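You operate a simulated robot arm through the tools that you are given. There is no shell and no other tool. Be economical: measure what you need, move in short steps, check, and stop when the job is done.

Carry out the task below with a simulated two-armed robot. There is one attempt and no reset: what you move stays moved.

TASK
Bond the strip that lies in the lane at the bonding card's heat and time.
Fine: power on, wait for ready, clamp, press start once; end with clamp up, heat and power off.

The check looks at the end state, three seconds after you hand in, the way a careful person would. Anything else that was tipped, shoved, dropped, spilled or broken makes it a failure.

THE ROBOT
Two 6-joint arms with fingered hands on one trunk, on a base that drives. Base frame: it is fixed to the floor where the robot stands at the start and does not move with it; the origin is under the middle of the robot, x ahead of it, y to its left, z up; the surface under the hand at the start is at about z = 860. Lengths are in mm, angles in rad, forces in N, time in s.
The left shoulder is at the start at [70, 168, 1429], the right one opposite. With the tool pointing down near the work surface each hand reaches from about 400 to 680 mm from the robot's upright axis, wherever it stands, measured 20 degrees to its own side. Places, roughly: bonding card [2000, 900, 900]; clamp bar [1000, 300, 1000]; green start button of the strip machine [600, 0, 900]; grey rubber strip [1750, 1250, 750]; heat dial of the strip machine [400, -200, 700]; power switch of the strip machine [500, 0, 700]; screen of the strip machine [900, -100, 1300]; time slider [500, -300, 900]; white rubber strip [1750, 1000, 750]; yellow rubber strip [1750, 1000, 750]. Payload 4 kg a hand.
The tool frame of a hand sits at the grasp point between the pads (the TCP): z along the fingers, y along the line on which they close. The tips reach 26 mm beyond it. Largest opening 132 mm; the body of the gripper starts 73 mm behind the TCP. The gripper is a hand of 3 fingers: y runs from the thumb to the fingers, the wrist lies at [0, 0, -224] in the tool frame, and closing takes about 1.5 s.
Orientation is that of the tool frame in the base frame, as [roll, pitch, yaw] about the fixed x, y, z axes, in that order (R = Rz(yaw) Ry(pitch) Rx(roll)). With the fingers straight down and closing along the base's y, the tool's x points along the base's -x, its y along +y and its z along -z.

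THE INTERFACE
- The arms move only by the tool nudge_tool. It takes "left_targets", "right_targets" or both (then of equal length, played together; a hand with none holds still); each is a list of rows, each a list of 3 entries, a list of its own where there are three numbers: the opening, from 0 (shut) to 1 (fully open), then the shift along the base's x, y, z in units of 400 mm (1.0 is 400 mm), then the turn, a rotation vector about the base's x, y, z in units of 60 degrees (1.0 is 60 degrees). In form: [[fingers, [x, y, z], [ax, ay, az]], ...]. A call has 1 to 10 rows; each row is the pose to reach, as a shift and turn from the pose commanded when the call began. A call with a number of a shift or a turn outside -1 to 1 is refused whole. A row lasts 0.2 s, in which the tool goes at most 50 mm and 0.15 rad; a call with a longer step from one row to the next is refused whole, and so is a gripper value outside its range. Where a pose cannot be reached the arm comes as near as it can. A force on the tool above 40 N (or 10 N above the force at the start of the call, whichever is more), or a blocked arm, ends the call early, and 0.2 s more pass. The fingers move at their own pace (about 108 mm/s each) and stop on an object; they squeeze with about 32 N. The grip force told is the motor's: it shows also when the fingers shut on nothing. Time passes only in rows, and 0.2 s behind the last, so rows that repeat a pose let the fingers close. The reply holds the time, the measured pose of the TCP, the force on the tool along the base axes, the opening and the grip force, in the units named above and with some noise, with the torque about the TCP (base axes, N m) and any sound that the robot's microphone picked up, and new pictures: "views" is both (left out), scene, wrist or none (wrist: the cameras of the hands that moved).
- Cameras (640 x 400 px; columns grow to the right, rows downward): "scene" is now at [118.3, 7.5, 1627.1]; the picture's right is [0.15, -0.99, -0.00], its down [-0.85, -0.12, -0.52] and it looks along [0.51, 0.08, -0.86] (base axes); focal length 252 px, centre (320, 200). "left" rides on the left gripper at [-62, 3, -92] in its tool frame; the picture's right is [-0.05, -1.00, 0.00], its down [0.83, -0.04, -0.56] and it looks along [0.55, -0.03, 0.83] (tool axes); focal length 230 px, centre (320, 200). "right" rides on the right gripper at [62, 3, -92] in its tool frame; the picture's right is [-0.05, 1.00, 0.00], its down [-0.83, -0.04, -0.56] and it looks along [-0.55, -0.03, 0.83] (tool axes); focal length 230 px, centre (320, 200).
- slide_trunk(by): slides the trunk up (or, below 0, down) by that many mm; the arms and the scene camera ride with it, the base frame stays. It gives what a move gives, with no picture.
- roll_base(legs): drives the robot by 1 to 6 legs, each [ahead, left, turn to the left] in mm, mm and rad, along the robot's own axes; the way and the turn of a leg run together, so that a leg with both is an arc; at most 1500 mm and 3.142 rad a leg. The arms and the cameras ride along, it lands a little off, and it stops where it bumps. It gives what a move gives, and a new picture of the scene camera.
- preshape(shape, hand): the hand has 3 fingers and takes this shape, open, in about a second: jaw (thumb against the fingers, like two jaws); tri (thumb and two fingers); tip (a fingertip pinch); poke (one finger out to press); point (the index stretched); flat (the hand flat); cup (the hand cupped); fist (a fist). The gripper value then closes the fingers along that shape, each until it touches; the sizes above hold for jaw. It gives what a move gives, with no picture.
- pan_tilt(pan, tilt): turns the head with the scene camera to pan (to the left, within 1.501 rad either way) and tilt (down, from -0.506 to 1.204), counted from straight ahead of the robot. It gives what a move gives, and a new picture of the scene camera.
- point_at(camera, pixels): for up to 12 pixels [column, row] of the newest picture of that camera ("zoom" is the newest enlarged one), the place [x, y, z] in the base frame of the surface seen there, good to about 3 mm. It takes no simulated time.
- zoom(camera, box): a new picture of the part [left, top, right, bottom] of that camera's present view, enlarged. It takes no simulated time.
- close_job(): hands the job in; it is judged then, once.

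Keep the steps short. Do not move on a guess: measure, check each grasp and each placing, and mend mistakes. In all there are 80 turns and 260 pictures (those below and enlarged ones count). Leave the grippers open and the arms clear of the work at the hand-in unless told otherwise, and finish with a single line.

The tools are called after "Request:" by a JSON object that holds its "fn" and its "kwargs". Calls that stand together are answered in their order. nudge_tool: Moves the arms, as the interface text tells. Its arguments: {"type":"object","properties":{"left_targets":{"type":"array"},"right_targets":{"type":"array"},"views":{"type":"string","enum":["both","scene","wrist","none"]}},"required":[]} The other tools are called the same way: slide_trunk (by) slides the trunk up or down; preshape (shape, hand) gives the hand a shape; roll_base (legs) drives the base; pan_tilt (pan, tilt) turns the head that bears the scene camera; point_at (camera, pixels) gives the place of the surface under pixels of a picture; zoom (camera, box) takes an enlarged picture of a part of a camera's view; close_job () hands the job in.

At the start:

```text
time_s: 0.0
left_ee_pos: [455.8, 191.6, 999.4]
left_orientation: [3.141, -0.001, 3.141]
left_contact_force: [-0.2, -0.4, 0.1]
left_moment: [-0.01, 0.01, -0.02]
left_width: 131.9
left_grasp_force: 0.1
left_shape: jaw
right_ee_pos: [477.2, -246.9, 1000.2]
right_orientation: [-3.14, 0.001, 3.141]
right_contact_force: [1.2, -0.1, -0.1]
right_moment: [0.0, -0.01, -0.01]
right_width: 131.7
right_grasp_force: 0.1
right_shape: jaw
trunk travel left (down, up): [-875.0, 65.0]
robot x, y, heading: [1.1, 3.2, -0.002]
head pan, tilt: [0.147, 1.026]
```

scene: 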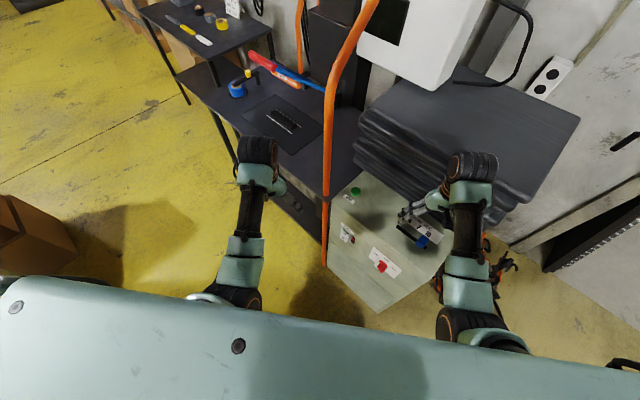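
right: 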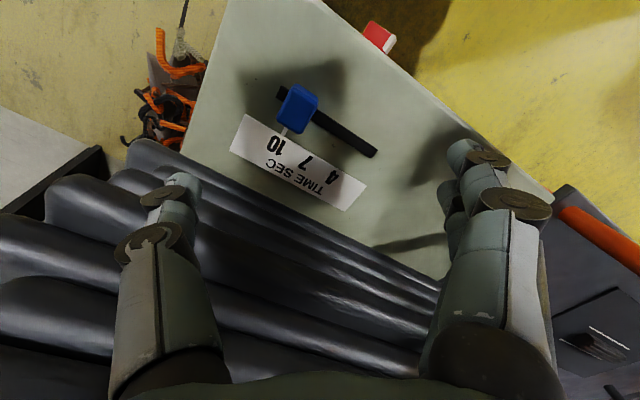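
left: 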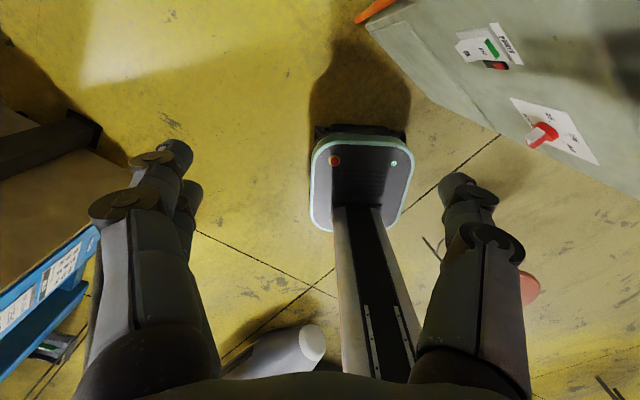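

I see the machine ahead with a slider, dial and power switch, and a table with strips to the left. First I'll look closer at the machine and at the table and card.

Request:
{"fn": "zoom", "kwargs": {"camera": "scene", "box": [310, 150, 470, 300]}}

Request:
{"fn": "zoom", "kwargs": {"camera": "left", "box": [440, 0, 640, 180]}}

Request:
{"fn": "pan_tilt", "kwargs": {"pan": 0.4, "tilt": 0.5}}

```text
2.67 times, centred on (390, 225) of scene
```

zoom: 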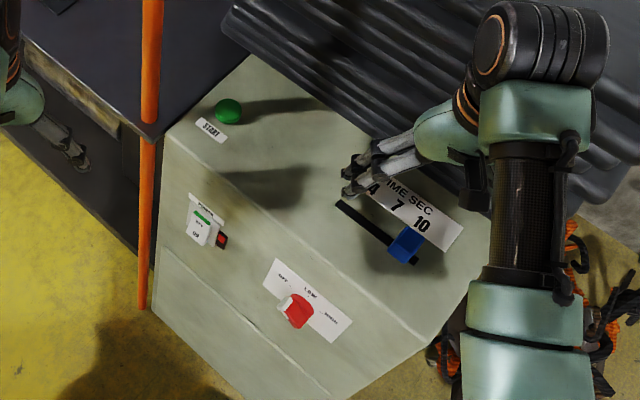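

```text
2.22 times, centred on (540, 90) of left
```

zoom: 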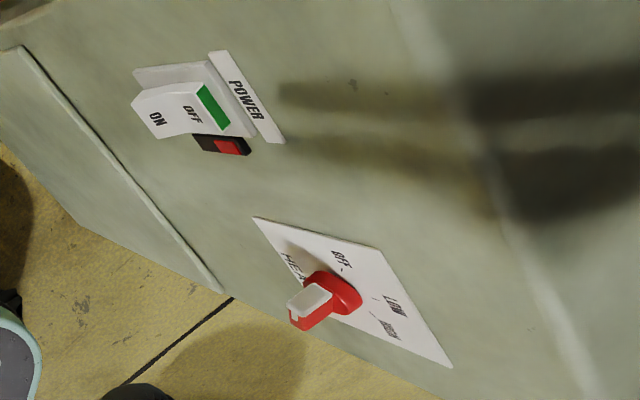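

```text
time_s: 0.9
left_ee_pos: [457.1, 192.0, 999.6]
left_orientation: [3.139, 0.001, 3.14]
left_contact_force: [0.6, -0.4, 0.4]
left_moment: [-0.01, -0.02, -0.01]
left_width: 131.9
left_grasp_force: 0.0
left_shape: jaw
right_ee_pos: [476.4, -246.7, 999.5]
right_orientation: [3.141, 0.0, 3.141]
right_contact_force: [0.1, 0.0, -0.4]
right_moment: [0.0, -0.01, 0.04]
right_width: 131.9
right_grasp_force: 0.1
right_shape: jaw
trunk travel left (down, up): [-875.0, 65.0]
robot x, y, heading: [-1.2, 1.2, 0.001]
head pan, tilt: [0.4, 0.499]
```

scene: 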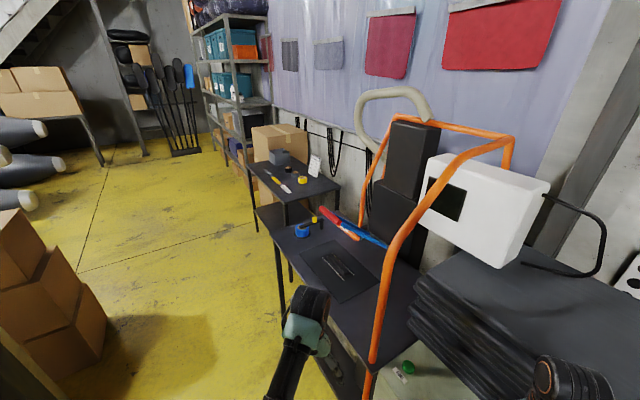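

The card stands near (314,167), and the machine screen near (445,200). I'll zoom on both.

Request:
{"fn": "zoom", "kwargs": {"camera": "scene", "box": [240, 140, 360, 215]}}

Request:
{"fn": "zoom", "kwargs": {"camera": "scene", "box": [300, 150, 340, 180]}}

Request:
{"fn": "zoom", "kwargs": {"camera": "scene", "box": [280, 195, 440, 300]}}

Request:
{"fn": "point_at", "kwargs": {"camera": "scene", "pixels": [[314, 167], [284, 183], [340, 265], [330, 215], [375, 240], [408, 367], [445, 200], [380, 330], [300, 230], [325, 300], [515, 135], [405, 390]]}}

```text
5.33 times, centred on (300, 178) of scene
```

zoom: 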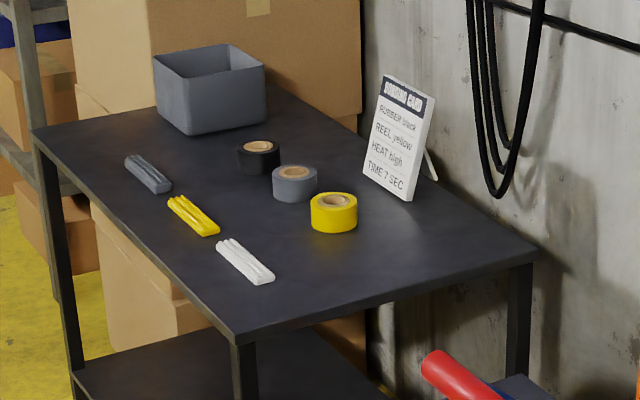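

```text
13.33 times, centred on (320, 165) of scene
```

zoom: 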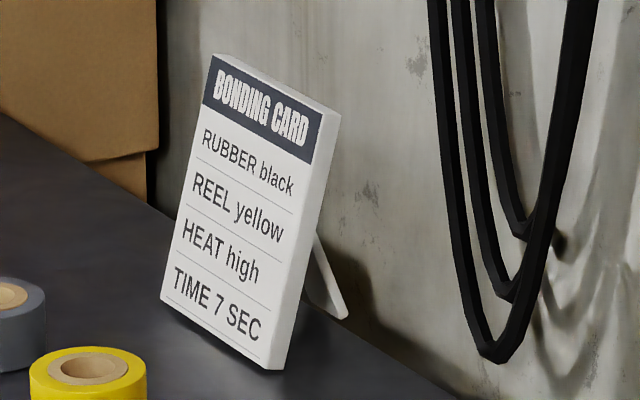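

```text
3.81 times, centred on (360, 248) of scene
```

zoom: 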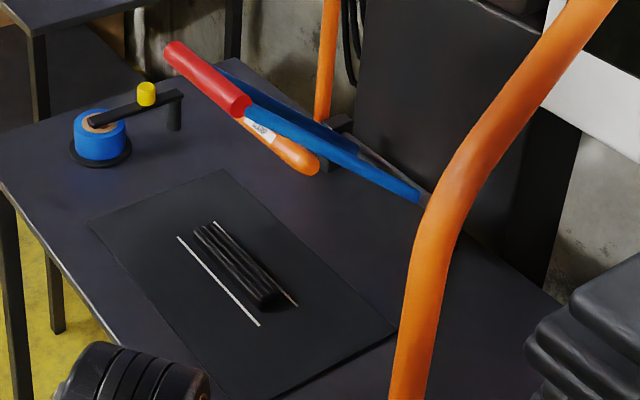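

```text
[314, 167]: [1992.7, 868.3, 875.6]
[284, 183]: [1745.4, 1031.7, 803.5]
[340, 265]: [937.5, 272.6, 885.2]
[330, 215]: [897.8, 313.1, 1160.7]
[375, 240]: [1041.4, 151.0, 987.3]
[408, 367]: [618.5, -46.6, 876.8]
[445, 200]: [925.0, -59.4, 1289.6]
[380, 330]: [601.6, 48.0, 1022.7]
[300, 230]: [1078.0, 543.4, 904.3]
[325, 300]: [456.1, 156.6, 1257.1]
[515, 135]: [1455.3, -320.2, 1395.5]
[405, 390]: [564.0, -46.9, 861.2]
```

The card reads HEAT high, TIME 7 SEC, rubber black (the strip in the lane is black). Now I'll study the clamp, screen, and panel geometry.

Request:
{"fn": "pan_tilt", "kwargs": {"pan": 0.15, "tilt": 0.55}}

Request:
{"fn": "zoom", "kwargs": {"camera": "scene", "box": [180, 130, 420, 290]}}

Request:
{"fn": "zoom", "kwargs": {"camera": "left", "box": [440, 0, 640, 180]}}

Request:
{"fn": "point_at", "kwargs": {"camera": "zoom", "pixels": [[150, 105], [190, 110], [225, 120], [225, 142], [210, 75], [330, 285], [318, 310], [345, 262], [390, 325], [40, 80], [360, 295], [120, 220]]}}

Request:
{"fn": "point_at", "kwargs": {"camera": "right", "pixels": [[300, 105], [283, 93], [373, 153], [277, 140], [302, 163], [336, 170], [380, 37], [375, 200], [250, 60], [300, 60]]}}

```text
time_s: 1.7
left_ee_pos: [456.2, 191.3, 999.9]
left_orientation: [3.141, 0.0, 3.142]
left_contact_force: [-0.9, 0.2, -0.3]
left_moment: [-0.02, 0.05, 0.01]
left_width: 131.8
left_grasp_force: 0.1
left_shape: jaw
right_ee_pos: [476.7, -246.6, 999.9]
right_orientation: [-3.14, 0.0, -3.141]
right_contact_force: [0.7, 0.5, 0.3]
right_moment: [-0.01, 0.0, 0.03]
right_width: 131.9
right_grasp_force: 0.0
right_shape: jaw
trunk travel left (down, up): [-875.0, 65.0]
robot x, y, heading: [-1.0, -2.2, -0.002]
head pan, tilt: [0.15, 0.55]
```

scene: 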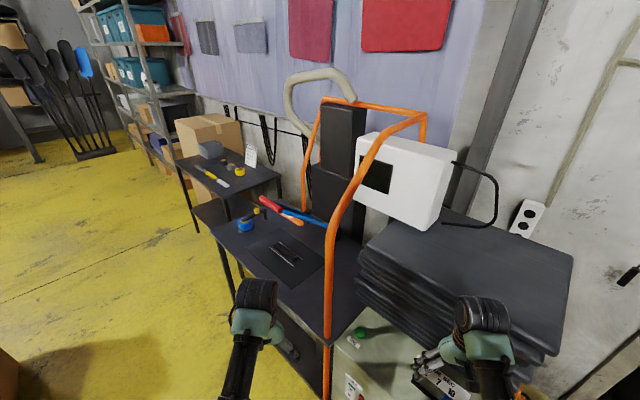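

```text
2.50 times, centred on (300, 210) of scene
```

zoom: 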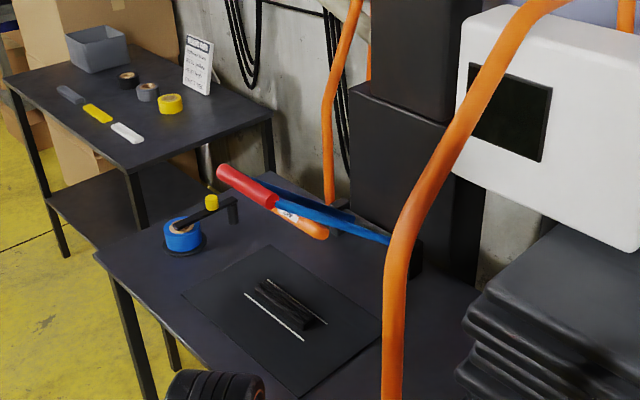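

```text
2.22 times, centred on (540, 90) of left
```

zoom: 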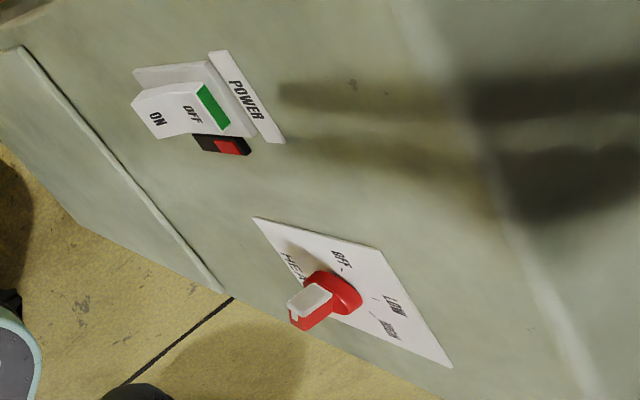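

```text
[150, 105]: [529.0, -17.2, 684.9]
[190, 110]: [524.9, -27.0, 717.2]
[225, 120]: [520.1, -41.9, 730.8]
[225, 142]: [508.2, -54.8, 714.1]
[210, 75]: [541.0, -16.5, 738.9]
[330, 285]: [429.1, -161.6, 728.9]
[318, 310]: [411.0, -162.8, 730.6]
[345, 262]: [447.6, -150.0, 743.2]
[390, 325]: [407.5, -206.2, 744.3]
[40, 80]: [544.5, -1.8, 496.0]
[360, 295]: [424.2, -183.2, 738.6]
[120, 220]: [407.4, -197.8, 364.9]
```

```text
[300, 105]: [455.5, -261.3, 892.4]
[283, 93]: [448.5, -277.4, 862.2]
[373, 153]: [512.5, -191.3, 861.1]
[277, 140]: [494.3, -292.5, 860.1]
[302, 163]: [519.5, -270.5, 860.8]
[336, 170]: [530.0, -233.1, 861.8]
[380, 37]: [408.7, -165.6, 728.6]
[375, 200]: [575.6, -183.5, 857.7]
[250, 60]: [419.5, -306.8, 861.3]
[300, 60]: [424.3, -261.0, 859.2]
```

Now I want to know the free floor to the left before I drive, so I look left and down.

Request:
{"fn": "pan_tilt", "kwargs": {"pan": 1.0, "tilt": 0.95}}

Request:
{"fn": "point_at", "kwargs": {"camera": "scene", "pixels": [[100, 100], [200, 150], [300, 100], [400, 100], [500, 100], [450, 200], [350, 200], [250, 200], [150, 200], [100, 250], [200, 250], [550, 60]]}}

```text
time_s: 2.9
left_ee_pos: [456.5, 190.8, 1000.0]
left_orientation: [-3.141, 0.0, 3.142]
left_contact_force: [-0.3, 0.5, -0.5]
left_moment: [0.03, -0.01, -0.01]
left_width: 132.0
left_grasp_force: 0.1
left_shape: jaw
right_ee_pos: [476.4, -246.0, 999.7]
right_orientation: [-3.141, 0.0, -3.14]
right_contact_force: [-0.2, -0.3, 0.2]
right_moment: [0.02, 0.01, -0.03]
right_width: 132.1
right_grasp_force: 0.0
right_shape: jaw
trunk travel left (down, up): [-875.0, 65.0]
robot x, y, heading: [-1.9, 5.1, 0.001]
head pan, tilt: [1.0, 0.949]
```

scene: 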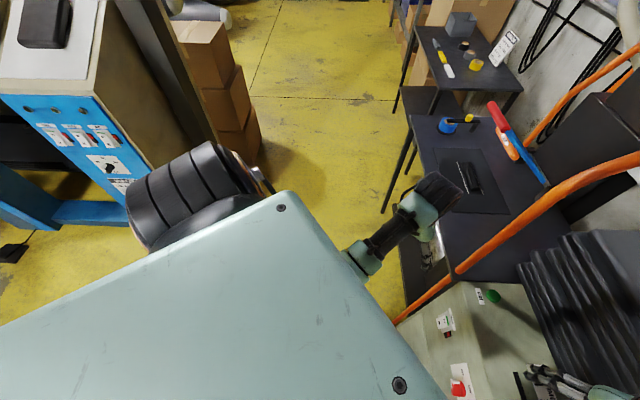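

```text
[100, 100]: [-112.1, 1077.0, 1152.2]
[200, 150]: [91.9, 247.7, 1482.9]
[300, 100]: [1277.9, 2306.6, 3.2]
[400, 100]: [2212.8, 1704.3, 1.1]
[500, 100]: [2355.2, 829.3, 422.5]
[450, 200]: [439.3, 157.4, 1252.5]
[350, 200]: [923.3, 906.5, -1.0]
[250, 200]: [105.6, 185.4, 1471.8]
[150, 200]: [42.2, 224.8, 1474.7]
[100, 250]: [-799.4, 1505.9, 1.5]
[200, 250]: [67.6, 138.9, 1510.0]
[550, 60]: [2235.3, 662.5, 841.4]
```

Space on the floor is free to the left. The machine's front faces about (-0.81, +0.58), so I'll shift left 250 and turn right 0.63 to face the panel squarely.

Request:
{"fn": "roll_base", "kwargs": {"legs": [[0, 250, 0], [0, 0, -0.63]]}}

Request:
{"fn": "pan_tilt", "kwargs": {"pan": 0.0, "tilt": 0.9}}

Request:
{"fn": "zoom", "kwargs": {"camera": "scene", "box": [220, 150, 420, 290]}}

Request:
{"fn": "pan_tilt", "kwargs": {"pan": 0.75, "tilt": 0.6}}

Request:
{"fn": "zoom", "kwargs": {"camera": "scene", "box": [220, 100, 460, 250]}}

```text
time_s: 6.4
left_ee_pos: [481.2, 139.9, 999.3]
left_orientation: [-3.139, 0.0, 2.522]
left_contact_force: [-0.2, -0.4, 0.5]
left_moment: [-0.01, 0.02, 0.0]
left_width: 132.0
left_grasp_force: 0.1
left_shape: jaw
right_ee_pos: [244.5, -229.6, 999.6]
right_orientation: [-3.141, 0.0, 2.522]
right_contact_force: [-0.5, 0.2, -0.4]
right_moment: [0.0, -0.01, 0.0]
right_width: 131.8
right_grasp_force: 0.0
right_shape: jaw
trunk travel left (down, up): [-875.0, 65.0]
robot x, y, heading: [-0.7, 245.2, -0.615]
head pan, tilt: [1.0, 0.949]
```

scene: 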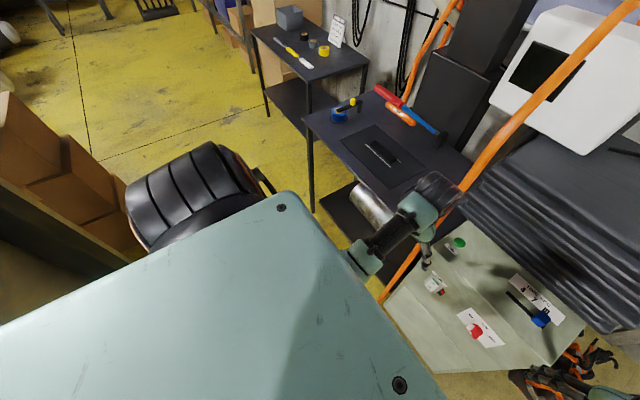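

```text
time_s: 7.7
left_ee_pos: [481.9, 140.8, 1000.0]
left_orientation: [-3.14, 0.0, 2.523]
left_contact_force: [-0.1, -0.8, 0.7]
left_moment: [-0.01, 0.0, -0.01]
left_width: 131.9
left_grasp_force: 0.1
left_shape: jaw
right_ee_pos: [245.0, -228.8, 999.0]
right_orientation: [-3.141, 0.0, 2.522]
right_contact_force: [0.1, -0.2, 0.0]
right_moment: [-0.01, -0.05, 0.0]
right_width: 131.7
right_grasp_force: 0.1
right_shape: jaw
trunk travel left (down, up): [-875.0, 65.0]
robot x, y, heading: [1.5, 248.6, -0.622]
head pan, tilt: [0.0, 0.901]
```

scene: 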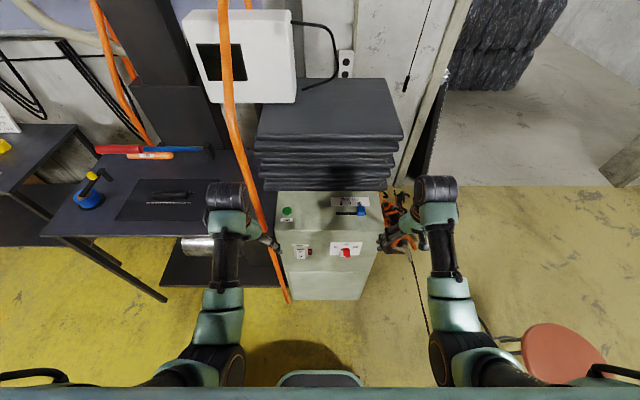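

```text
2.86 times, centred on (320, 220) of scene
```

zoom: 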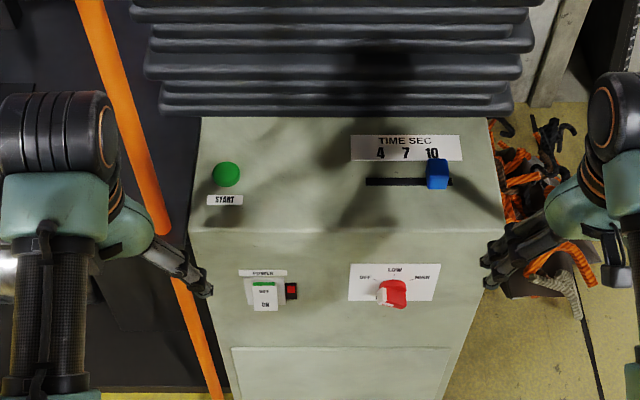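

```text
time_s: 8.8
left_ee_pos: [482.0, 140.0, 1000.3]
left_orientation: [-3.141, 0.0, 2.522]
left_contact_force: [0.9, -0.1, 0.0]
left_moment: [-0.04, 0.01, -0.02]
left_width: 131.6
left_grasp_force: 0.1
left_shape: jaw
right_ee_pos: [245.6, -229.3, 998.9]
right_orientation: [-3.141, -0.002, 2.522]
right_contact_force: [0.4, -0.8, -1.1]
right_moment: [0.0, 0.0, 0.01]
right_width: 131.8
right_grasp_force: 0.0
right_shape: jaw
trunk travel left (down, up): [-875.0, 65.0]
robot x, y, heading: [1.9, 247.3, -0.617]
head pan, tilt: [0.75, 0.6]
```

scene: 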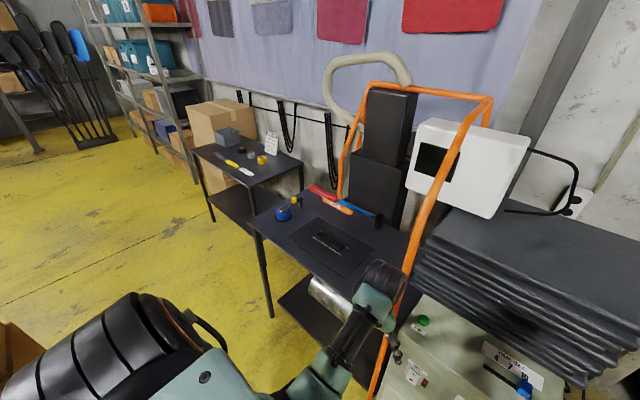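

```text
2.67 times, centred on (340, 175) of scene
```

zoom: 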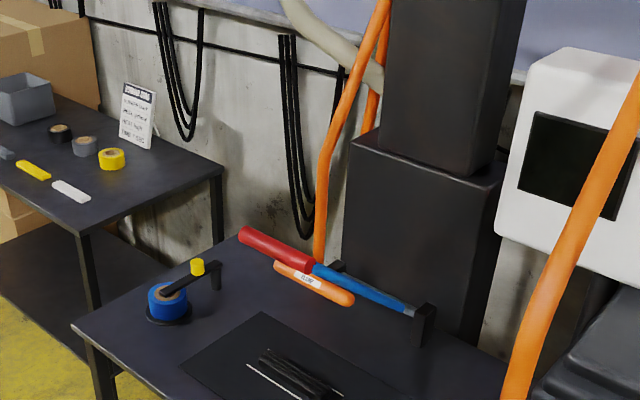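

I see the machine head-on now. Dial pointer appears at lower-left (toward OFF?). Zooming tightly on panel later; now measure the clamp.

Request:
{"fn": "zoom", "kwargs": {"camera": "scene", "box": [300, 170, 400, 235]}}

Request:
{"fn": "point_at", "kwargs": {"camera": "scene", "pixels": [[311, 187], [326, 193], [350, 204], [370, 213], [325, 203], [345, 211], [378, 218], [340, 182], [316, 234], [322, 262], [252, 222], [380, 285]]}}

Request:
{"fn": "point_at", "kwargs": {"camera": "zoom", "pixels": [[100, 130], [200, 180], [300, 225], [400, 265], [150, 205], [220, 235], [300, 268], [490, 295], [60, 100], [250, 190]]}}

```text
6.15 times, centred on (350, 202) of scene
```

zoom: 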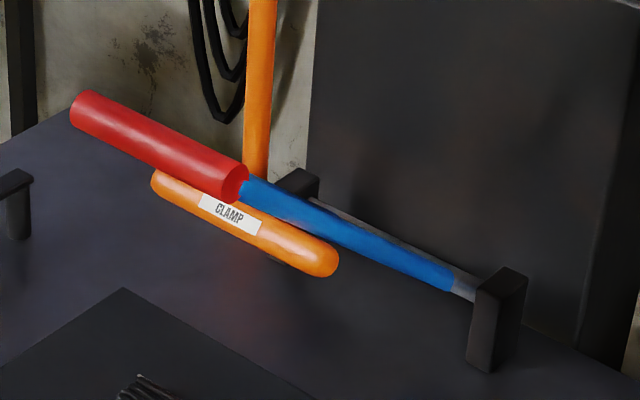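

```text
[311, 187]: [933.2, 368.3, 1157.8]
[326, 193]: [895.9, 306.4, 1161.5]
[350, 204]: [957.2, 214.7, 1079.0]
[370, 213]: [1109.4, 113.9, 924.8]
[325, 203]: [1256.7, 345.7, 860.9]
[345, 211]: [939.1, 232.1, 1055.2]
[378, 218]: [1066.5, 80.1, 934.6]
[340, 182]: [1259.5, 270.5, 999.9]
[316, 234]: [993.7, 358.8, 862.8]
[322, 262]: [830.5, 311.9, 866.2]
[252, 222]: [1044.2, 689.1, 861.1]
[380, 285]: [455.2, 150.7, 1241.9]
```

```text
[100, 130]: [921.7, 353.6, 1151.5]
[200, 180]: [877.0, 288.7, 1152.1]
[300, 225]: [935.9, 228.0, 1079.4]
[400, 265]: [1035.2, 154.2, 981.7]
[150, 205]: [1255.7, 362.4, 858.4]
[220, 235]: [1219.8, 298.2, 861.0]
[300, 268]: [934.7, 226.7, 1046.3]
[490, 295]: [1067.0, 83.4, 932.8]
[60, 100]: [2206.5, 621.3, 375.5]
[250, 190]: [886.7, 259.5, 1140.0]
```

The clamp is a hinged lever whose red handle is raised at z≈1155. Power is first. I'll look closely at the panel and shape the left hand for poking.

Request:
{"fn": "preshape", "kwargs": {"hand": "left", "shape": "poke"}}

Request:
{"fn": "slide_trunk", "kwargs": {"by": -330}}

Request:
{"fn": "pan_tilt", "kwargs": {"pan": 0.0, "tilt": 0.75}}

Request:
{"fn": "zoom", "kwargs": {"camera": "scene", "box": [250, 160, 410, 260]}}

```text
time_s: 9.7
left_ee_pos: [481.7, 139.4, 999.1]
left_orientation: [3.142, 0.0, 2.523]
left_contact_force: [0.0, -0.4, 0.2]
left_moment: [0.01, -0.01, -0.01]
left_width: 0.0
left_grasp_force: 0.1
left_shape: poke
right_ee_pos: [244.9, -228.7, 999.4]
right_orientation: [-3.141, 0.0, 2.523]
right_contact_force: [0.5, 0.9, -0.2]
right_moment: [0.0, 0.03, -0.02]
right_width: 131.9
right_grasp_force: 0.1
right_shape: jaw
trunk travel left (down, up): [-875.0, 65.0]
robot x, y, heading: [-0.9, 247.6, -0.616]
head pan, tilt: [0.75, 0.6]
```

```text
time_s: 12.9
left_ee_pos: [480.9, 139.4, 669.3]
left_orientation: [-3.141, 0.0, 2.523]
left_contact_force: [-0.5, -0.8, 0.0]
left_moment: [0.0, -0.02, 0.03]
left_width: 0.0
left_grasp_force: 0.1
left_shape: poke
right_ee_pos: [244.6, -229.1, 668.9]
right_orientation: [3.14, 0.0, 2.52]
right_contact_force: [0.3, -0.4, 0.2]
right_moment: [-0.01, -0.02, -0.01]
right_width: 131.8
right_grasp_force: 0.0
right_shape: jaw
trunk travel left (down, up): [-545.0, 395.0]
robot x, y, heading: [-3.8, 251.0, -0.618]
head pan, tilt: [0.75, 0.6]
```

```text
time_s: 14.0
left_ee_pos: [481.9, 139.9, 669.5]
left_orientation: [-3.141, 0.001, 2.522]
left_contact_force: [0.2, -0.2, -0.2]
left_moment: [0.0, 0.01, 0.01]
left_width: 0.0
left_grasp_force: 0.0
left_shape: poke
right_ee_pos: [245.2, -228.5, 669.7]
right_orientation: [-3.141, -0.001, 2.523]
right_contact_force: [0.4, 0.6, -0.2]
right_moment: [-0.01, 0.0, 0.01]
right_width: 131.9
right_grasp_force: 0.2
right_shape: jaw
trunk travel left (down, up): [-545.0, 395.0]
robot x, y, heading: [0.4, 247.8, -0.624]
head pan, tilt: [0.0, 0.75]
```

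scene: 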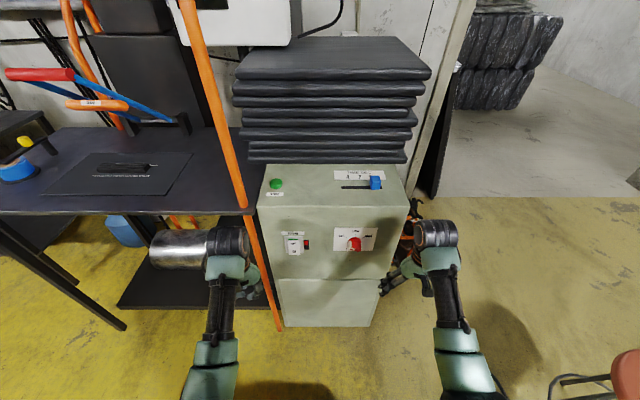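

```text
4.00 times, centred on (330, 210) of scene
```

zoom: 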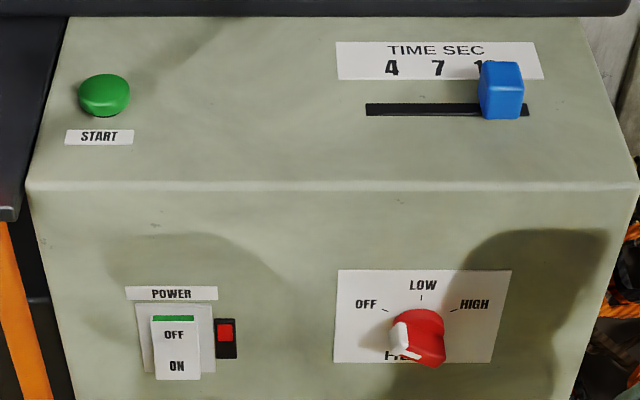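

Panel readable: time slider is at 10, dial at OFF, power off. Measure those spots.

Request:
{"fn": "point_at", "kwargs": {"camera": "zoom", "pixels": [[174, 335], [177, 366], [205, 340], [145, 320], [226, 332], [500, 85], [104, 90], [421, 297], [389, 312], [453, 310], [402, 335], [430, 330]]}}

Request:
{"fn": "point_at", "kwargs": {"camera": "zoom", "pixels": [[344, 350], [490, 350], [425, 358], [436, 68], [370, 108], [527, 108], [500, 115], [30, 200], [620, 200], [480, 65], [392, 68], [418, 318]]}}

Request:
{"fn": "zoom", "kwargs": {"camera": "left", "box": [0, 0, 640, 400]}}

```text
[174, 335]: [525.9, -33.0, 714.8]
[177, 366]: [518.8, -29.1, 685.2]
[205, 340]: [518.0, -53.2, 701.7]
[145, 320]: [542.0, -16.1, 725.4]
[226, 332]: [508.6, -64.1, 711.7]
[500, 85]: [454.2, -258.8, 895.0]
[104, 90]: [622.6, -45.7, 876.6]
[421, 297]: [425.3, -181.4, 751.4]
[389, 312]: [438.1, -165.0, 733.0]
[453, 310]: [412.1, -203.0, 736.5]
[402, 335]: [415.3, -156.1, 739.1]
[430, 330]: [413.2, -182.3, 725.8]
```

```text
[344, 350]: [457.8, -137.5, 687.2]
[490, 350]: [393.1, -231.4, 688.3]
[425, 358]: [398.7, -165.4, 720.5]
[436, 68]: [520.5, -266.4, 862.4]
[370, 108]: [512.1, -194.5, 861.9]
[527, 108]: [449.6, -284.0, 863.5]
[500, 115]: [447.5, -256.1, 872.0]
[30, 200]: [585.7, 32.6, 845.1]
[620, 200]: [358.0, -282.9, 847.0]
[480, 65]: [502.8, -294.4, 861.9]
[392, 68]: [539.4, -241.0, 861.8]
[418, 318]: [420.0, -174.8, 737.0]
```

```text
1.00 times, centred on (320, 200) of left (not enlarged: the box is as wide or as high as the picture)
```

zoom: 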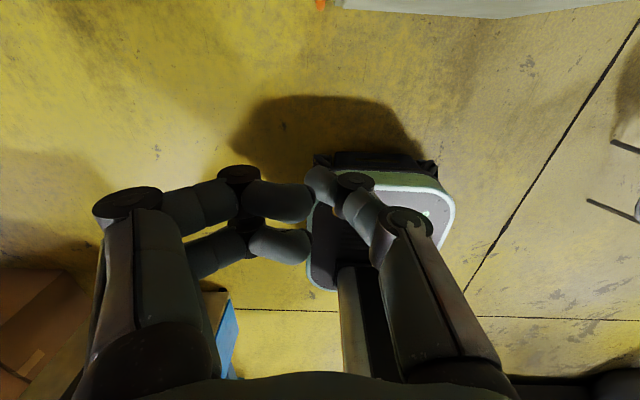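

The rocker's ON half (bottom) sticks out at [519,-29,685]. I check where the poke fingertip actually is.

Request:
{"fn": "point_at", "kwargs": {"camera": "left", "pixels": [[240, 175], [300, 205], [285, 245], [320, 180], [355, 183], [405, 222], [130, 205], [200, 200]]}}

Request:
{"fn": "zoom", "kwargs": {"camera": "left", "box": [160, 130, 480, 330]}}

Request:
{"fn": "zoom", "kwargs": {"camera": "scene", "box": [180, 200, 300, 320]}}

```text
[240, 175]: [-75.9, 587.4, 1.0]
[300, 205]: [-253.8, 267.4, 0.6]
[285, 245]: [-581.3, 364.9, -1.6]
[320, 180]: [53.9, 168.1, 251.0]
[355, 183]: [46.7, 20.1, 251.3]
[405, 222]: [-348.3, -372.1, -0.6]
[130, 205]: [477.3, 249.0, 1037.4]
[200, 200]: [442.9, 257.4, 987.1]
```

```text
2.00 times, centred on (320, 230) of left
```

zoom: 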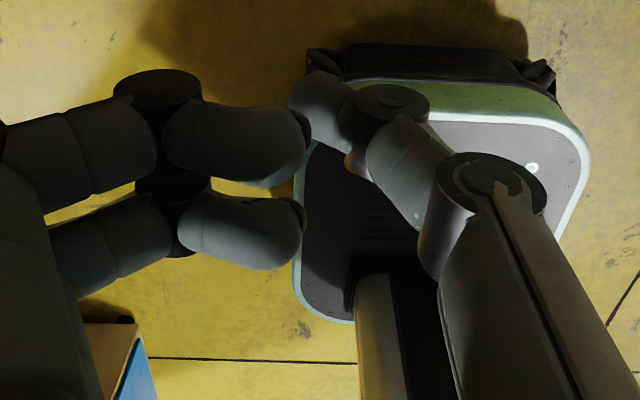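

```text
3.33 times, centred on (240, 260) of scene
```

zoom: 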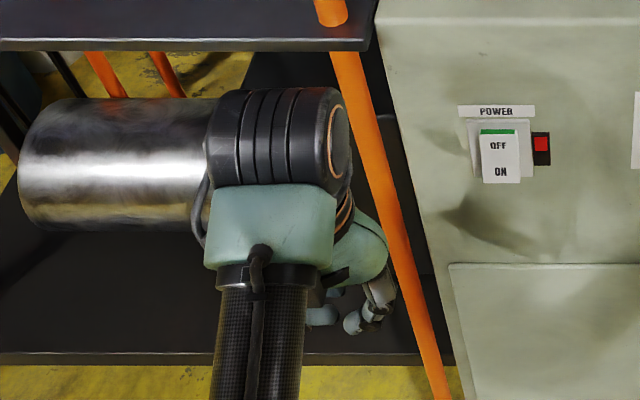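

I turn the left hand up toward horizontal (1.2 rad) while moving it in front of the switch but still ~100 mm off.

Request:
{"fn": "nudge_tool", "kwargs": {"left_targets": [[1, [-0.011, -0.0275, 0.004], [-0.0665, -0.0934, 0]], [1, [-0.022, -0.055, 0.008], [-0.133, -0.187, 0]], [1, [-0.033, -0.0825, 0.012], [-0.1995, -0.28, 0]], [1, [-0.044, -0.11, 0.016], [-0.266, -0.374, 0]], [1, [-0.055, -0.1375, 0.02], [-0.3325, -0.467, 0]], [1, [-0.066, -0.165, 0.024], [-0.399, -0.56, 0]], [1, [-0.077, -0.1925, 0.028], [-0.4655, -0.654, 0]], [1, [-0.088, -0.22, 0.032], [-0.532, -0.747, 0]], [1, [-0.099, -0.2475, 0.036], [-0.5985, -0.841, 0]], [1, [-0.11, -0.275, 0.04], [-0.665, -0.934, 0]]], "views": "both"}}

```text
time_s: 14.9
left_ee_pos: [520.3, 165.1, 675.5]
left_orientation: [2.941, 0.368, 2.445]
left_contact_force: [0.2, -0.4, -0.9]
left_moment: [0.0, -0.01, 0.01]
left_width: 0.0
left_grasp_force: 0.1
left_shape: poke
left hand out of reach, approached as far as the arm can: row 4
right_ee_pos: [244.5, -227.5, 669.1]
right_orientation: [-3.141, 0.0, 2.522]
right_contact_force: [-0.6, 0.2, 0.1]
right_moment: [-0.01, 0.02, 0.01]
right_width: 132.0
right_grasp_force: 0.0
right_shape: jaw
trunk travel left (down, up): [-545.0, 395.0]
robot x, y, heading: [-1.7, 251.9, -0.62]
head pan, tilt: [0.0, 0.75]
stopped in row 4 (left hand): the arm was blocked; the commanded pose is now the measured one
```

scene: 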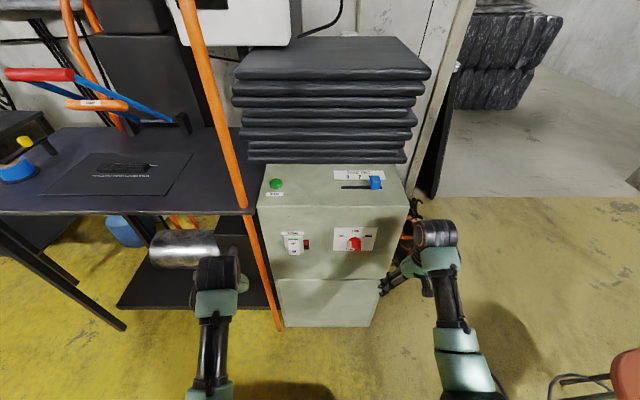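
left: 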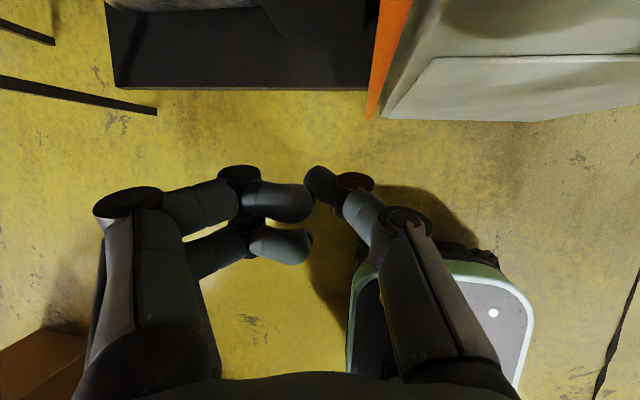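

The arm can't fold that close in. I'll back the robot off by 180 mm so the horizontal hand has room.

Request:
{"fn": "roll_base", "kwargs": {"legs": [[-180, 0, 0]]}}

```text
time_s: 16.4
left_ee_pos: [369.3, 271.1, 676.3]
left_orientation: [2.94, 0.37, 2.443]
left_contact_force: [-0.3, -0.3, -0.5]
left_moment: [-0.03, -0.03, 0.0]
left_width: 0.0
left_grasp_force: 0.1
left_shape: poke
right_ee_pos: [94.9, -120.7, 669.3]
right_orientation: [-3.14, 0.001, 2.524]
right_contact_force: [0.2, -0.3, 0.4]
right_moment: [-0.01, 0.0, -0.04]
right_width: 131.9
right_grasp_force: 0.0
right_shape: jaw
trunk travel left (down, up): [-545.0, 395.0]
robot x, y, heading: [-151.7, 355.4, -0.618]
head pan, tilt: [0.0, 0.75]
```

scene: 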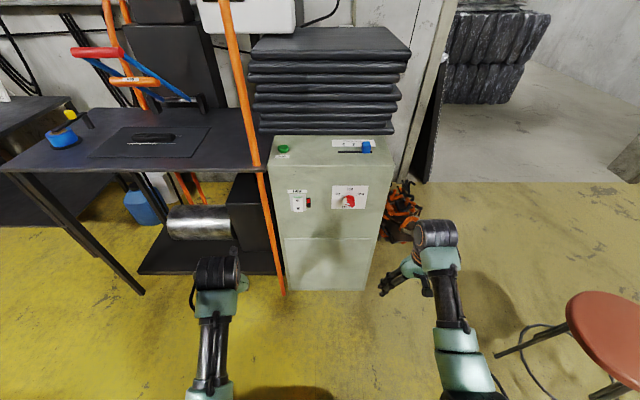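

Now re-turn the left hand to horizontal facing the panel, stopping about 100 mm short.

Request:
{"fn": "nudge_tool", "kwargs": {"left_targets": [[1, [0.0172, -0.0605, 0.0023], [-0.079, -0.0832, -0.0101]], [1, [0.0345, -0.121, 0.0045], [-0.158, -0.1664, -0.0202]], [1, [0.0518, -0.1815, 0.0068], [-0.237, -0.2496, -0.0303]], [1, [0.069, -0.242, 0.009], [-0.316, -0.3328, -0.0404]], [1, [0.0863, -0.3025, 0.0113], [-0.395, -0.416, -0.0505]], [1, [0.1035, -0.363, 0.0135], [-0.474, -0.4992, -0.0606]], [1, [0.1208, -0.4235, 0.0158], [-0.553, -0.5824, -0.0707]], [1, [0.138, -0.484, 0.018], [-0.632, -0.6656, -0.0808]], [1, [0.1553, -0.5445, 0.0203], [-0.711, -0.7488, -0.0909]], [1, [0.1725, -0.605, 0.0225], [-0.79, -0.832, -0.101]]], "views": "both"}}

```text
time_s: 17.4
left_ee_pos: [434.9, 220.5, 683.5]
left_orientation: [2.749, 0.817, 2.243]
left_contact_force: [-0.3, -0.3, 0.5]
left_moment: [-0.02, -0.05, 0.03]
left_width: 0.1
left_grasp_force: 0.1
left_shape: poke
right_ee_pos: [95.1, -120.5, 670.2]
right_orientation: [-3.141, -0.001, 2.522]
right_contact_force: [-0.7, -0.3, -0.2]
right_moment: [0.0, -0.03, 0.01]
right_width: 131.8
right_grasp_force: 0.1
right_shape: jaw
trunk travel left (down, up): [-545.0, 395.0]
robot x, y, heading: [-151.4, 354.7, -0.618]
head pan, tilt: [0.0, 0.75]
stopped in row 5 (left hand): the arm was blocked; the commanded pose is now the measured one
```

scene: 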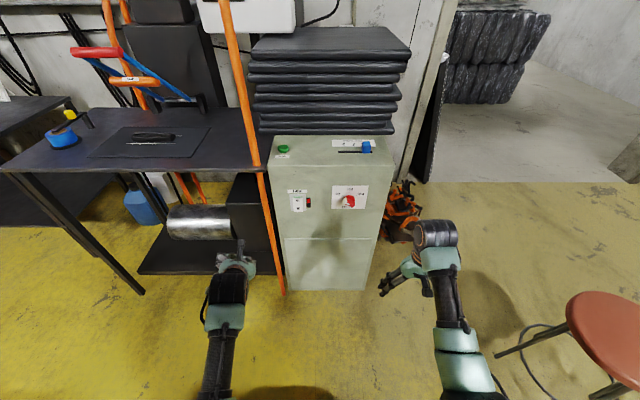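
left: 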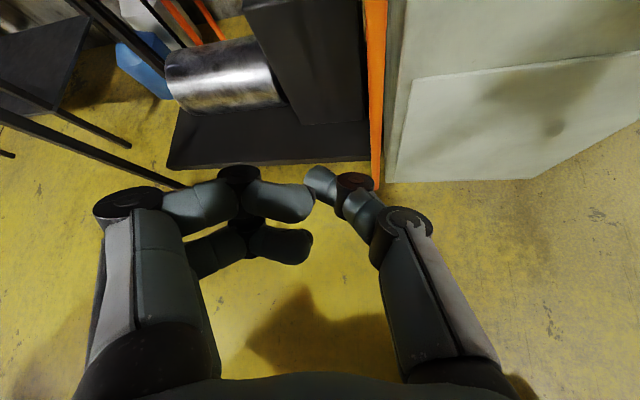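

The hand refuses to come inward of its own side. I'll finish the turning here at its own side, then bring the robot sideways instead.

Request:
{"fn": "nudge_tool", "kwargs": {"left_targets": [[1, [0.01, -0.007, 0], [-0.0588, -0.0416, -0.0102]], [1, [0.02, -0.014, 0], [-0.1175, -0.0832, -0.0204]], [1, [0.03, -0.021, 0], [-0.1763, -0.1248, -0.0306]], [1, [0.04, -0.028, 0], [-0.235, -0.1664, -0.0408]], [1, [0.05, -0.035, 0], [-0.2938, -0.208, -0.051]], [1, [0.06, -0.042, 0], [-0.3525, -0.2496, -0.0612]], [1, [0.07, -0.049, 0], [-0.4113, -0.2912, -0.0714]], [1, [0.08, -0.056, 0], [-0.47, -0.3328, -0.0816]], [1, [0.08, -0.056, 0], [-0.5288, -0.3744, -0.0918]], [1, [0.08, -0.056, 0], [-0.5875, -0.416, -0.102]]], "views": "wrist"}}

```text
time_s: 19.6
left_ee_pos: [465.2, 197.0, 684.0]
left_orientation: [-0.674, 1.57, -1.293]
left_contact_force: [-0.3, -0.2, 1.0]
left_moment: [-0.01, 0.0, 0.02]
left_width: 0.0
left_grasp_force: 0.1
left_shape: poke
left hand out of reach, approached as far as the arm can: row 9
right_ee_pos: [96.2, -121.0, 669.6]
right_orientation: [-3.141, 0.0, 2.523]
right_contact_force: [-0.4, 0.2, -0.5]
right_moment: [0.01, -0.02, 0.01]
right_width: 131.6
right_grasp_force: 0.0
right_shape: jaw
trunk travel left (down, up): [-545.0, 395.0]
robot x, y, heading: [-149.0, 358.0, -0.62]
head pan, tilt: [0.0, 0.75]
```

left: 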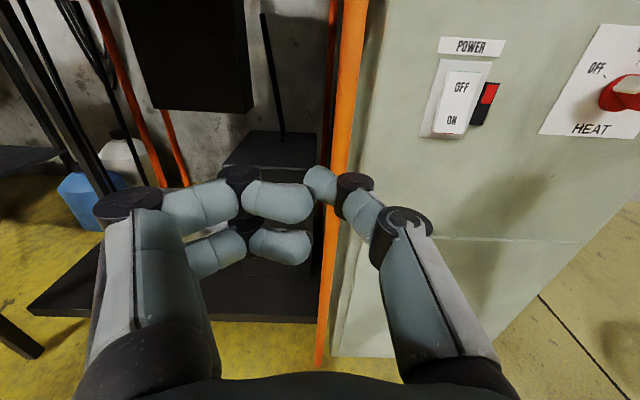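

The hand is horizontal now and I can see the switch. Measure the fingertips in this new picture.

Request:
{"fn": "point_at", "kwargs": {"camera": "left", "pixels": [[318, 180], [325, 180], [350, 182], [280, 195], [305, 198], [280, 240], [240, 172], [405, 215], [385, 240], [455, 120], [450, 95], [300, 240]]}}

Request:
{"fn": "zoom", "kwargs": {"camera": "left", "box": [220, 130, 420, 280]}}

Request:
{"fn": "zoom", "kwargs": {"camera": "scene", "box": [190, 180, 310, 300]}}

```text
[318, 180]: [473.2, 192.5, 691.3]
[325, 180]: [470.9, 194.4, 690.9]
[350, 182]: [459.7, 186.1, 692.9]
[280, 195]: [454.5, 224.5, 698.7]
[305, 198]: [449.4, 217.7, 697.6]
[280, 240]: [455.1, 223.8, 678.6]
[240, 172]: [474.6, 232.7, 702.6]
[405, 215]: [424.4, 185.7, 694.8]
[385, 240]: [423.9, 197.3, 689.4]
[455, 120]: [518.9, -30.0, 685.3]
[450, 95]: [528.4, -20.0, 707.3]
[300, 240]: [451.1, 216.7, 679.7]
```

```text
2.67 times, centred on (320, 205) of left
```

zoom: 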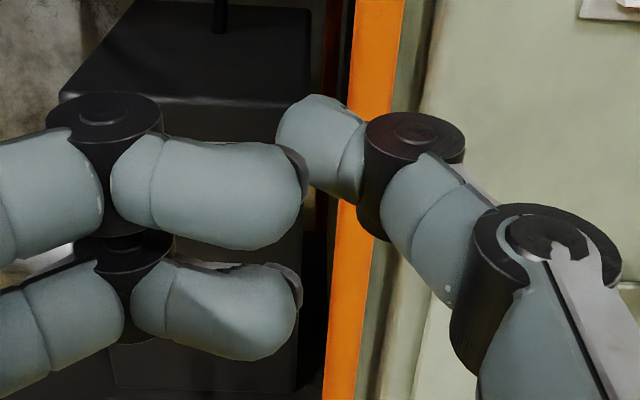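

```text
3.33 times, centred on (250, 240) of scene
```

zoom: 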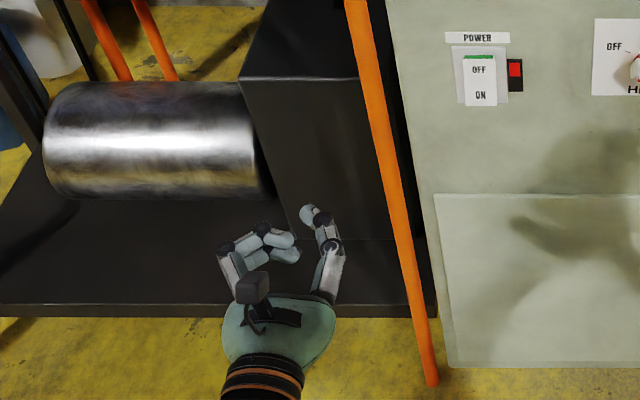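

The thumb tip leads, ~26 mm ahead of the TCP on axis. I check the stool's distance before sliding right.

Request:
{"fn": "point_at", "kwargs": {"camera": "scene", "pixels": [[570, 320], [600, 340], [497, 353], [590, 397], [525, 330], [612, 290]]}}

```text
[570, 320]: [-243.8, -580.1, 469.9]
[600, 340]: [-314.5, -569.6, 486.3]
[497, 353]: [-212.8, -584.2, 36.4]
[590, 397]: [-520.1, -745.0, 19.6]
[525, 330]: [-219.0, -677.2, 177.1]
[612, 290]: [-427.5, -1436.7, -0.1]
```

The stool is about 700 mm off, so that is safe. Slide right 152 mm.

Request:
{"fn": "roll_base", "kwargs": {"legs": [[0, -152, 0]]}}

Request:
{"fn": "nudge_tool", "kwargs": {"left_targets": [[1, [0, 0, 0], [0, 0, 0]]], "views": "wrist"}}

Request:
{"fn": "point_at", "kwargs": {"camera": "left", "pixels": [[318, 180], [325, 172], [332, 175]]}}

```text
time_s: 21.0
left_ee_pos: [376.1, 71.7, 683.6]
left_orientation: [-2.311, 1.57, -2.93]
left_contact_force: [-0.2, 0.2, 0.3]
left_moment: [0.0, 0.01, 0.03]
left_width: 0.0
left_grasp_force: 0.1
left_shape: poke
right_ee_pos: [7.4, -246.1, 669.5]
right_orientation: [3.141, 0.0, 2.523]
right_contact_force: [-0.2, 0.1, -0.1]
right_moment: [0.02, 0.0, -0.04]
right_width: 132.0
right_grasp_force: 0.1
right_shape: jaw
trunk travel left (down, up): [-545.0, 395.0]
robot x, y, heading: [-238.7, 229.2, -0.615]
head pan, tilt: [0.0, 0.75]
```

scene: 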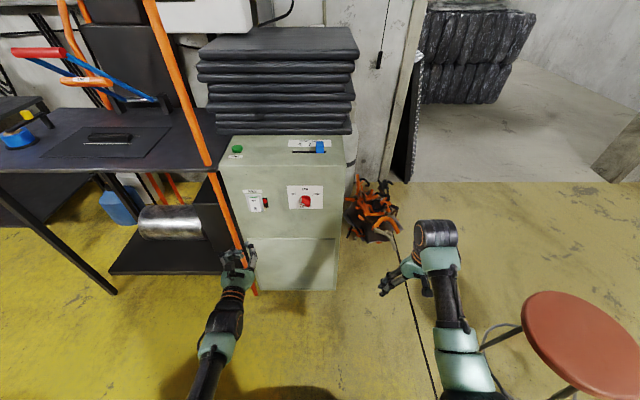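

```text
time_s: 21.4
left_ee_pos: [377.5, 73.1, 683.3]
left_orientation: [-1.965, 1.57, -2.586]
left_contact_force: [0.0, 0.2, 0.7]
left_moment: [0.01, 0.0, -0.02]
left_width: 0.0
left_grasp_force: 0.1
left_shape: poke
right_ee_pos: [7.1, -246.0, 669.3]
right_orientation: [-3.141, 0.001, 2.52]
right_contact_force: [0.1, -0.3, 0.1]
right_moment: [-0.01, 0.05, 0.0]
right_width: 131.8
right_grasp_force: 0.1
right_shape: jaw
trunk travel left (down, up): [-545.0, 395.0]
robot x, y, heading: [-239.4, 234.0, -0.618]
head pan, tilt: [0.0, 0.75]
```

left: 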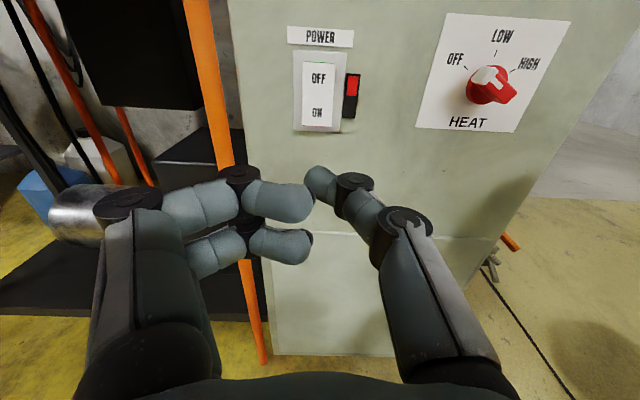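

```text
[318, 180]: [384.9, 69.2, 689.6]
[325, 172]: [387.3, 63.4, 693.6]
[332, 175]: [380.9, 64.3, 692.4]
```

Tip is aligned with the ON half (d≈278, z≈688). Advance 120 mm straight in.

Request:
{"fn": "nudge_tool", "kwargs": {"left_targets": [[1, [0.049, -0.0348, 0], [0, 0, 0]], [1, [0.098, -0.0696, 0], [0, 0, 0]], [1, [0.147, -0.1044, 0], [0, 0, 0]], [1, [0.196, -0.139, 0], [0, 0, 0]], [1, [0.2445, -0.174, 0], [0, 0, 0]], [1, [0.2445, -0.174, 0], [0, 0, 0]]], "views": "wrist"}}

Request:
{"fn": "point_at", "kwargs": {"camera": "left", "pixels": [[318, 180], [325, 172], [320, 165]]}}

```text
time_s: 22.8
left_ee_pos: [475.1, 2.6, 682.7]
left_orientation: [-1.529, 1.569, -2.15]
left_contact_force: [0.2, -0.8, 0.3]
left_moment: [0.02, 0.02, 0.03]
left_width: 0.0
left_grasp_force: 0.0
left_shape: poke
right_ee_pos: [6.2, -245.0, 669.3]
right_orientation: [3.14, 0.0, 2.522]
right_contact_force: [0.2, -0.2, -0.5]
right_moment: [0.01, -0.01, -0.07]
right_width: 132.1
right_grasp_force: 0.0
right_shape: jaw
trunk travel left (down, up): [-545.0, 395.0]
robot x, y, heading: [-238.0, 226.6, -0.618]
head pan, tilt: [0.0, 0.75]
```

left: 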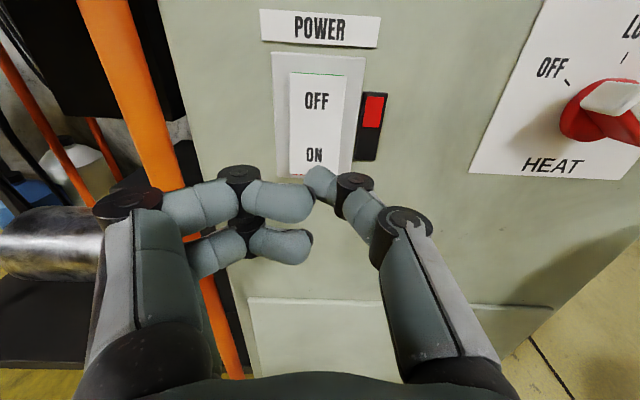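

```text
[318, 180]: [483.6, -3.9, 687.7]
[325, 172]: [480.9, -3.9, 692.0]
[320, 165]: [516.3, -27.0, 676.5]
```

Slightly raise and press in slowly; force or a click will tell.

Request:
{"fn": "nudge_tool", "kwargs": {"left_targets": [[1, [0.0122, -0.0087, 0.01], [0, 0, 0]], [1, [0.0245, -0.0174, 0.01], [0, 0, 0]], [1, [0.0367, -0.0261, 0.01], [0, 0, 0]], [1, [0.049, -0.0348, 0.01], [0, 0, 0]], [1, [0.0611, -0.0435, 0.01], [0, 0, 0]], [1, [0.0713, -0.0507, 0.01], [0, 0, 0]], [1, [0.0815, -0.058, 0.01], [0, 0, 0]], [1, [0.0917, -0.0652, 0.01], [0, 0, 0]], [1, [0.1, -0.071, 0.01], [0, 0, 0]]], "views": "wrist"}}

```text
time_s: 24.4
left_ee_pos: [498.3, -18.9, 681.8]
left_orientation: [-2.83, 1.561, 2.831]
left_contact_force: [-21.5, 12.4, 2.9]
left_moment: [-0.04, -0.1, 0.06]
left_width: 0.0
left_grasp_force: 0.0
left_shape: poke
right_ee_pos: [4.6, -244.1, 669.5]
right_orientation: [-3.14, 0.002, 2.523]
right_contact_force: [0.9, -0.4, -0.5]
right_moment: [-0.02, -0.01, 0.02]
right_width: 131.8
right_grasp_force: 0.0
right_shape: jaw
trunk travel left (down, up): [-545.0, 395.0]
robot x, y, heading: [-241.4, 233.9, -0.617]
head pan, tilt: [0.0, 0.75]
stopped in row 7 (left hand): the force on the tool passed its limit at 42 N (the readings are from after the stop); the commanded pose is now the measured one
```

left: 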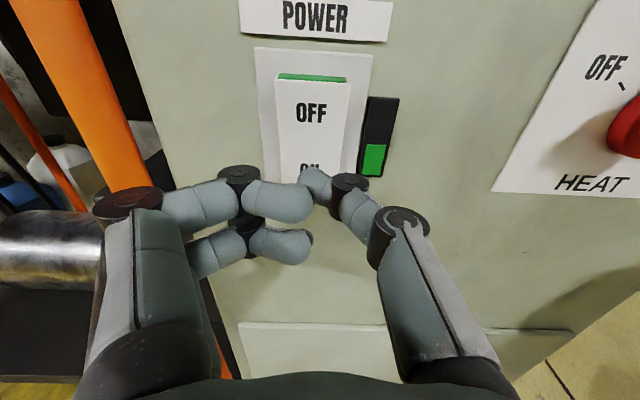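

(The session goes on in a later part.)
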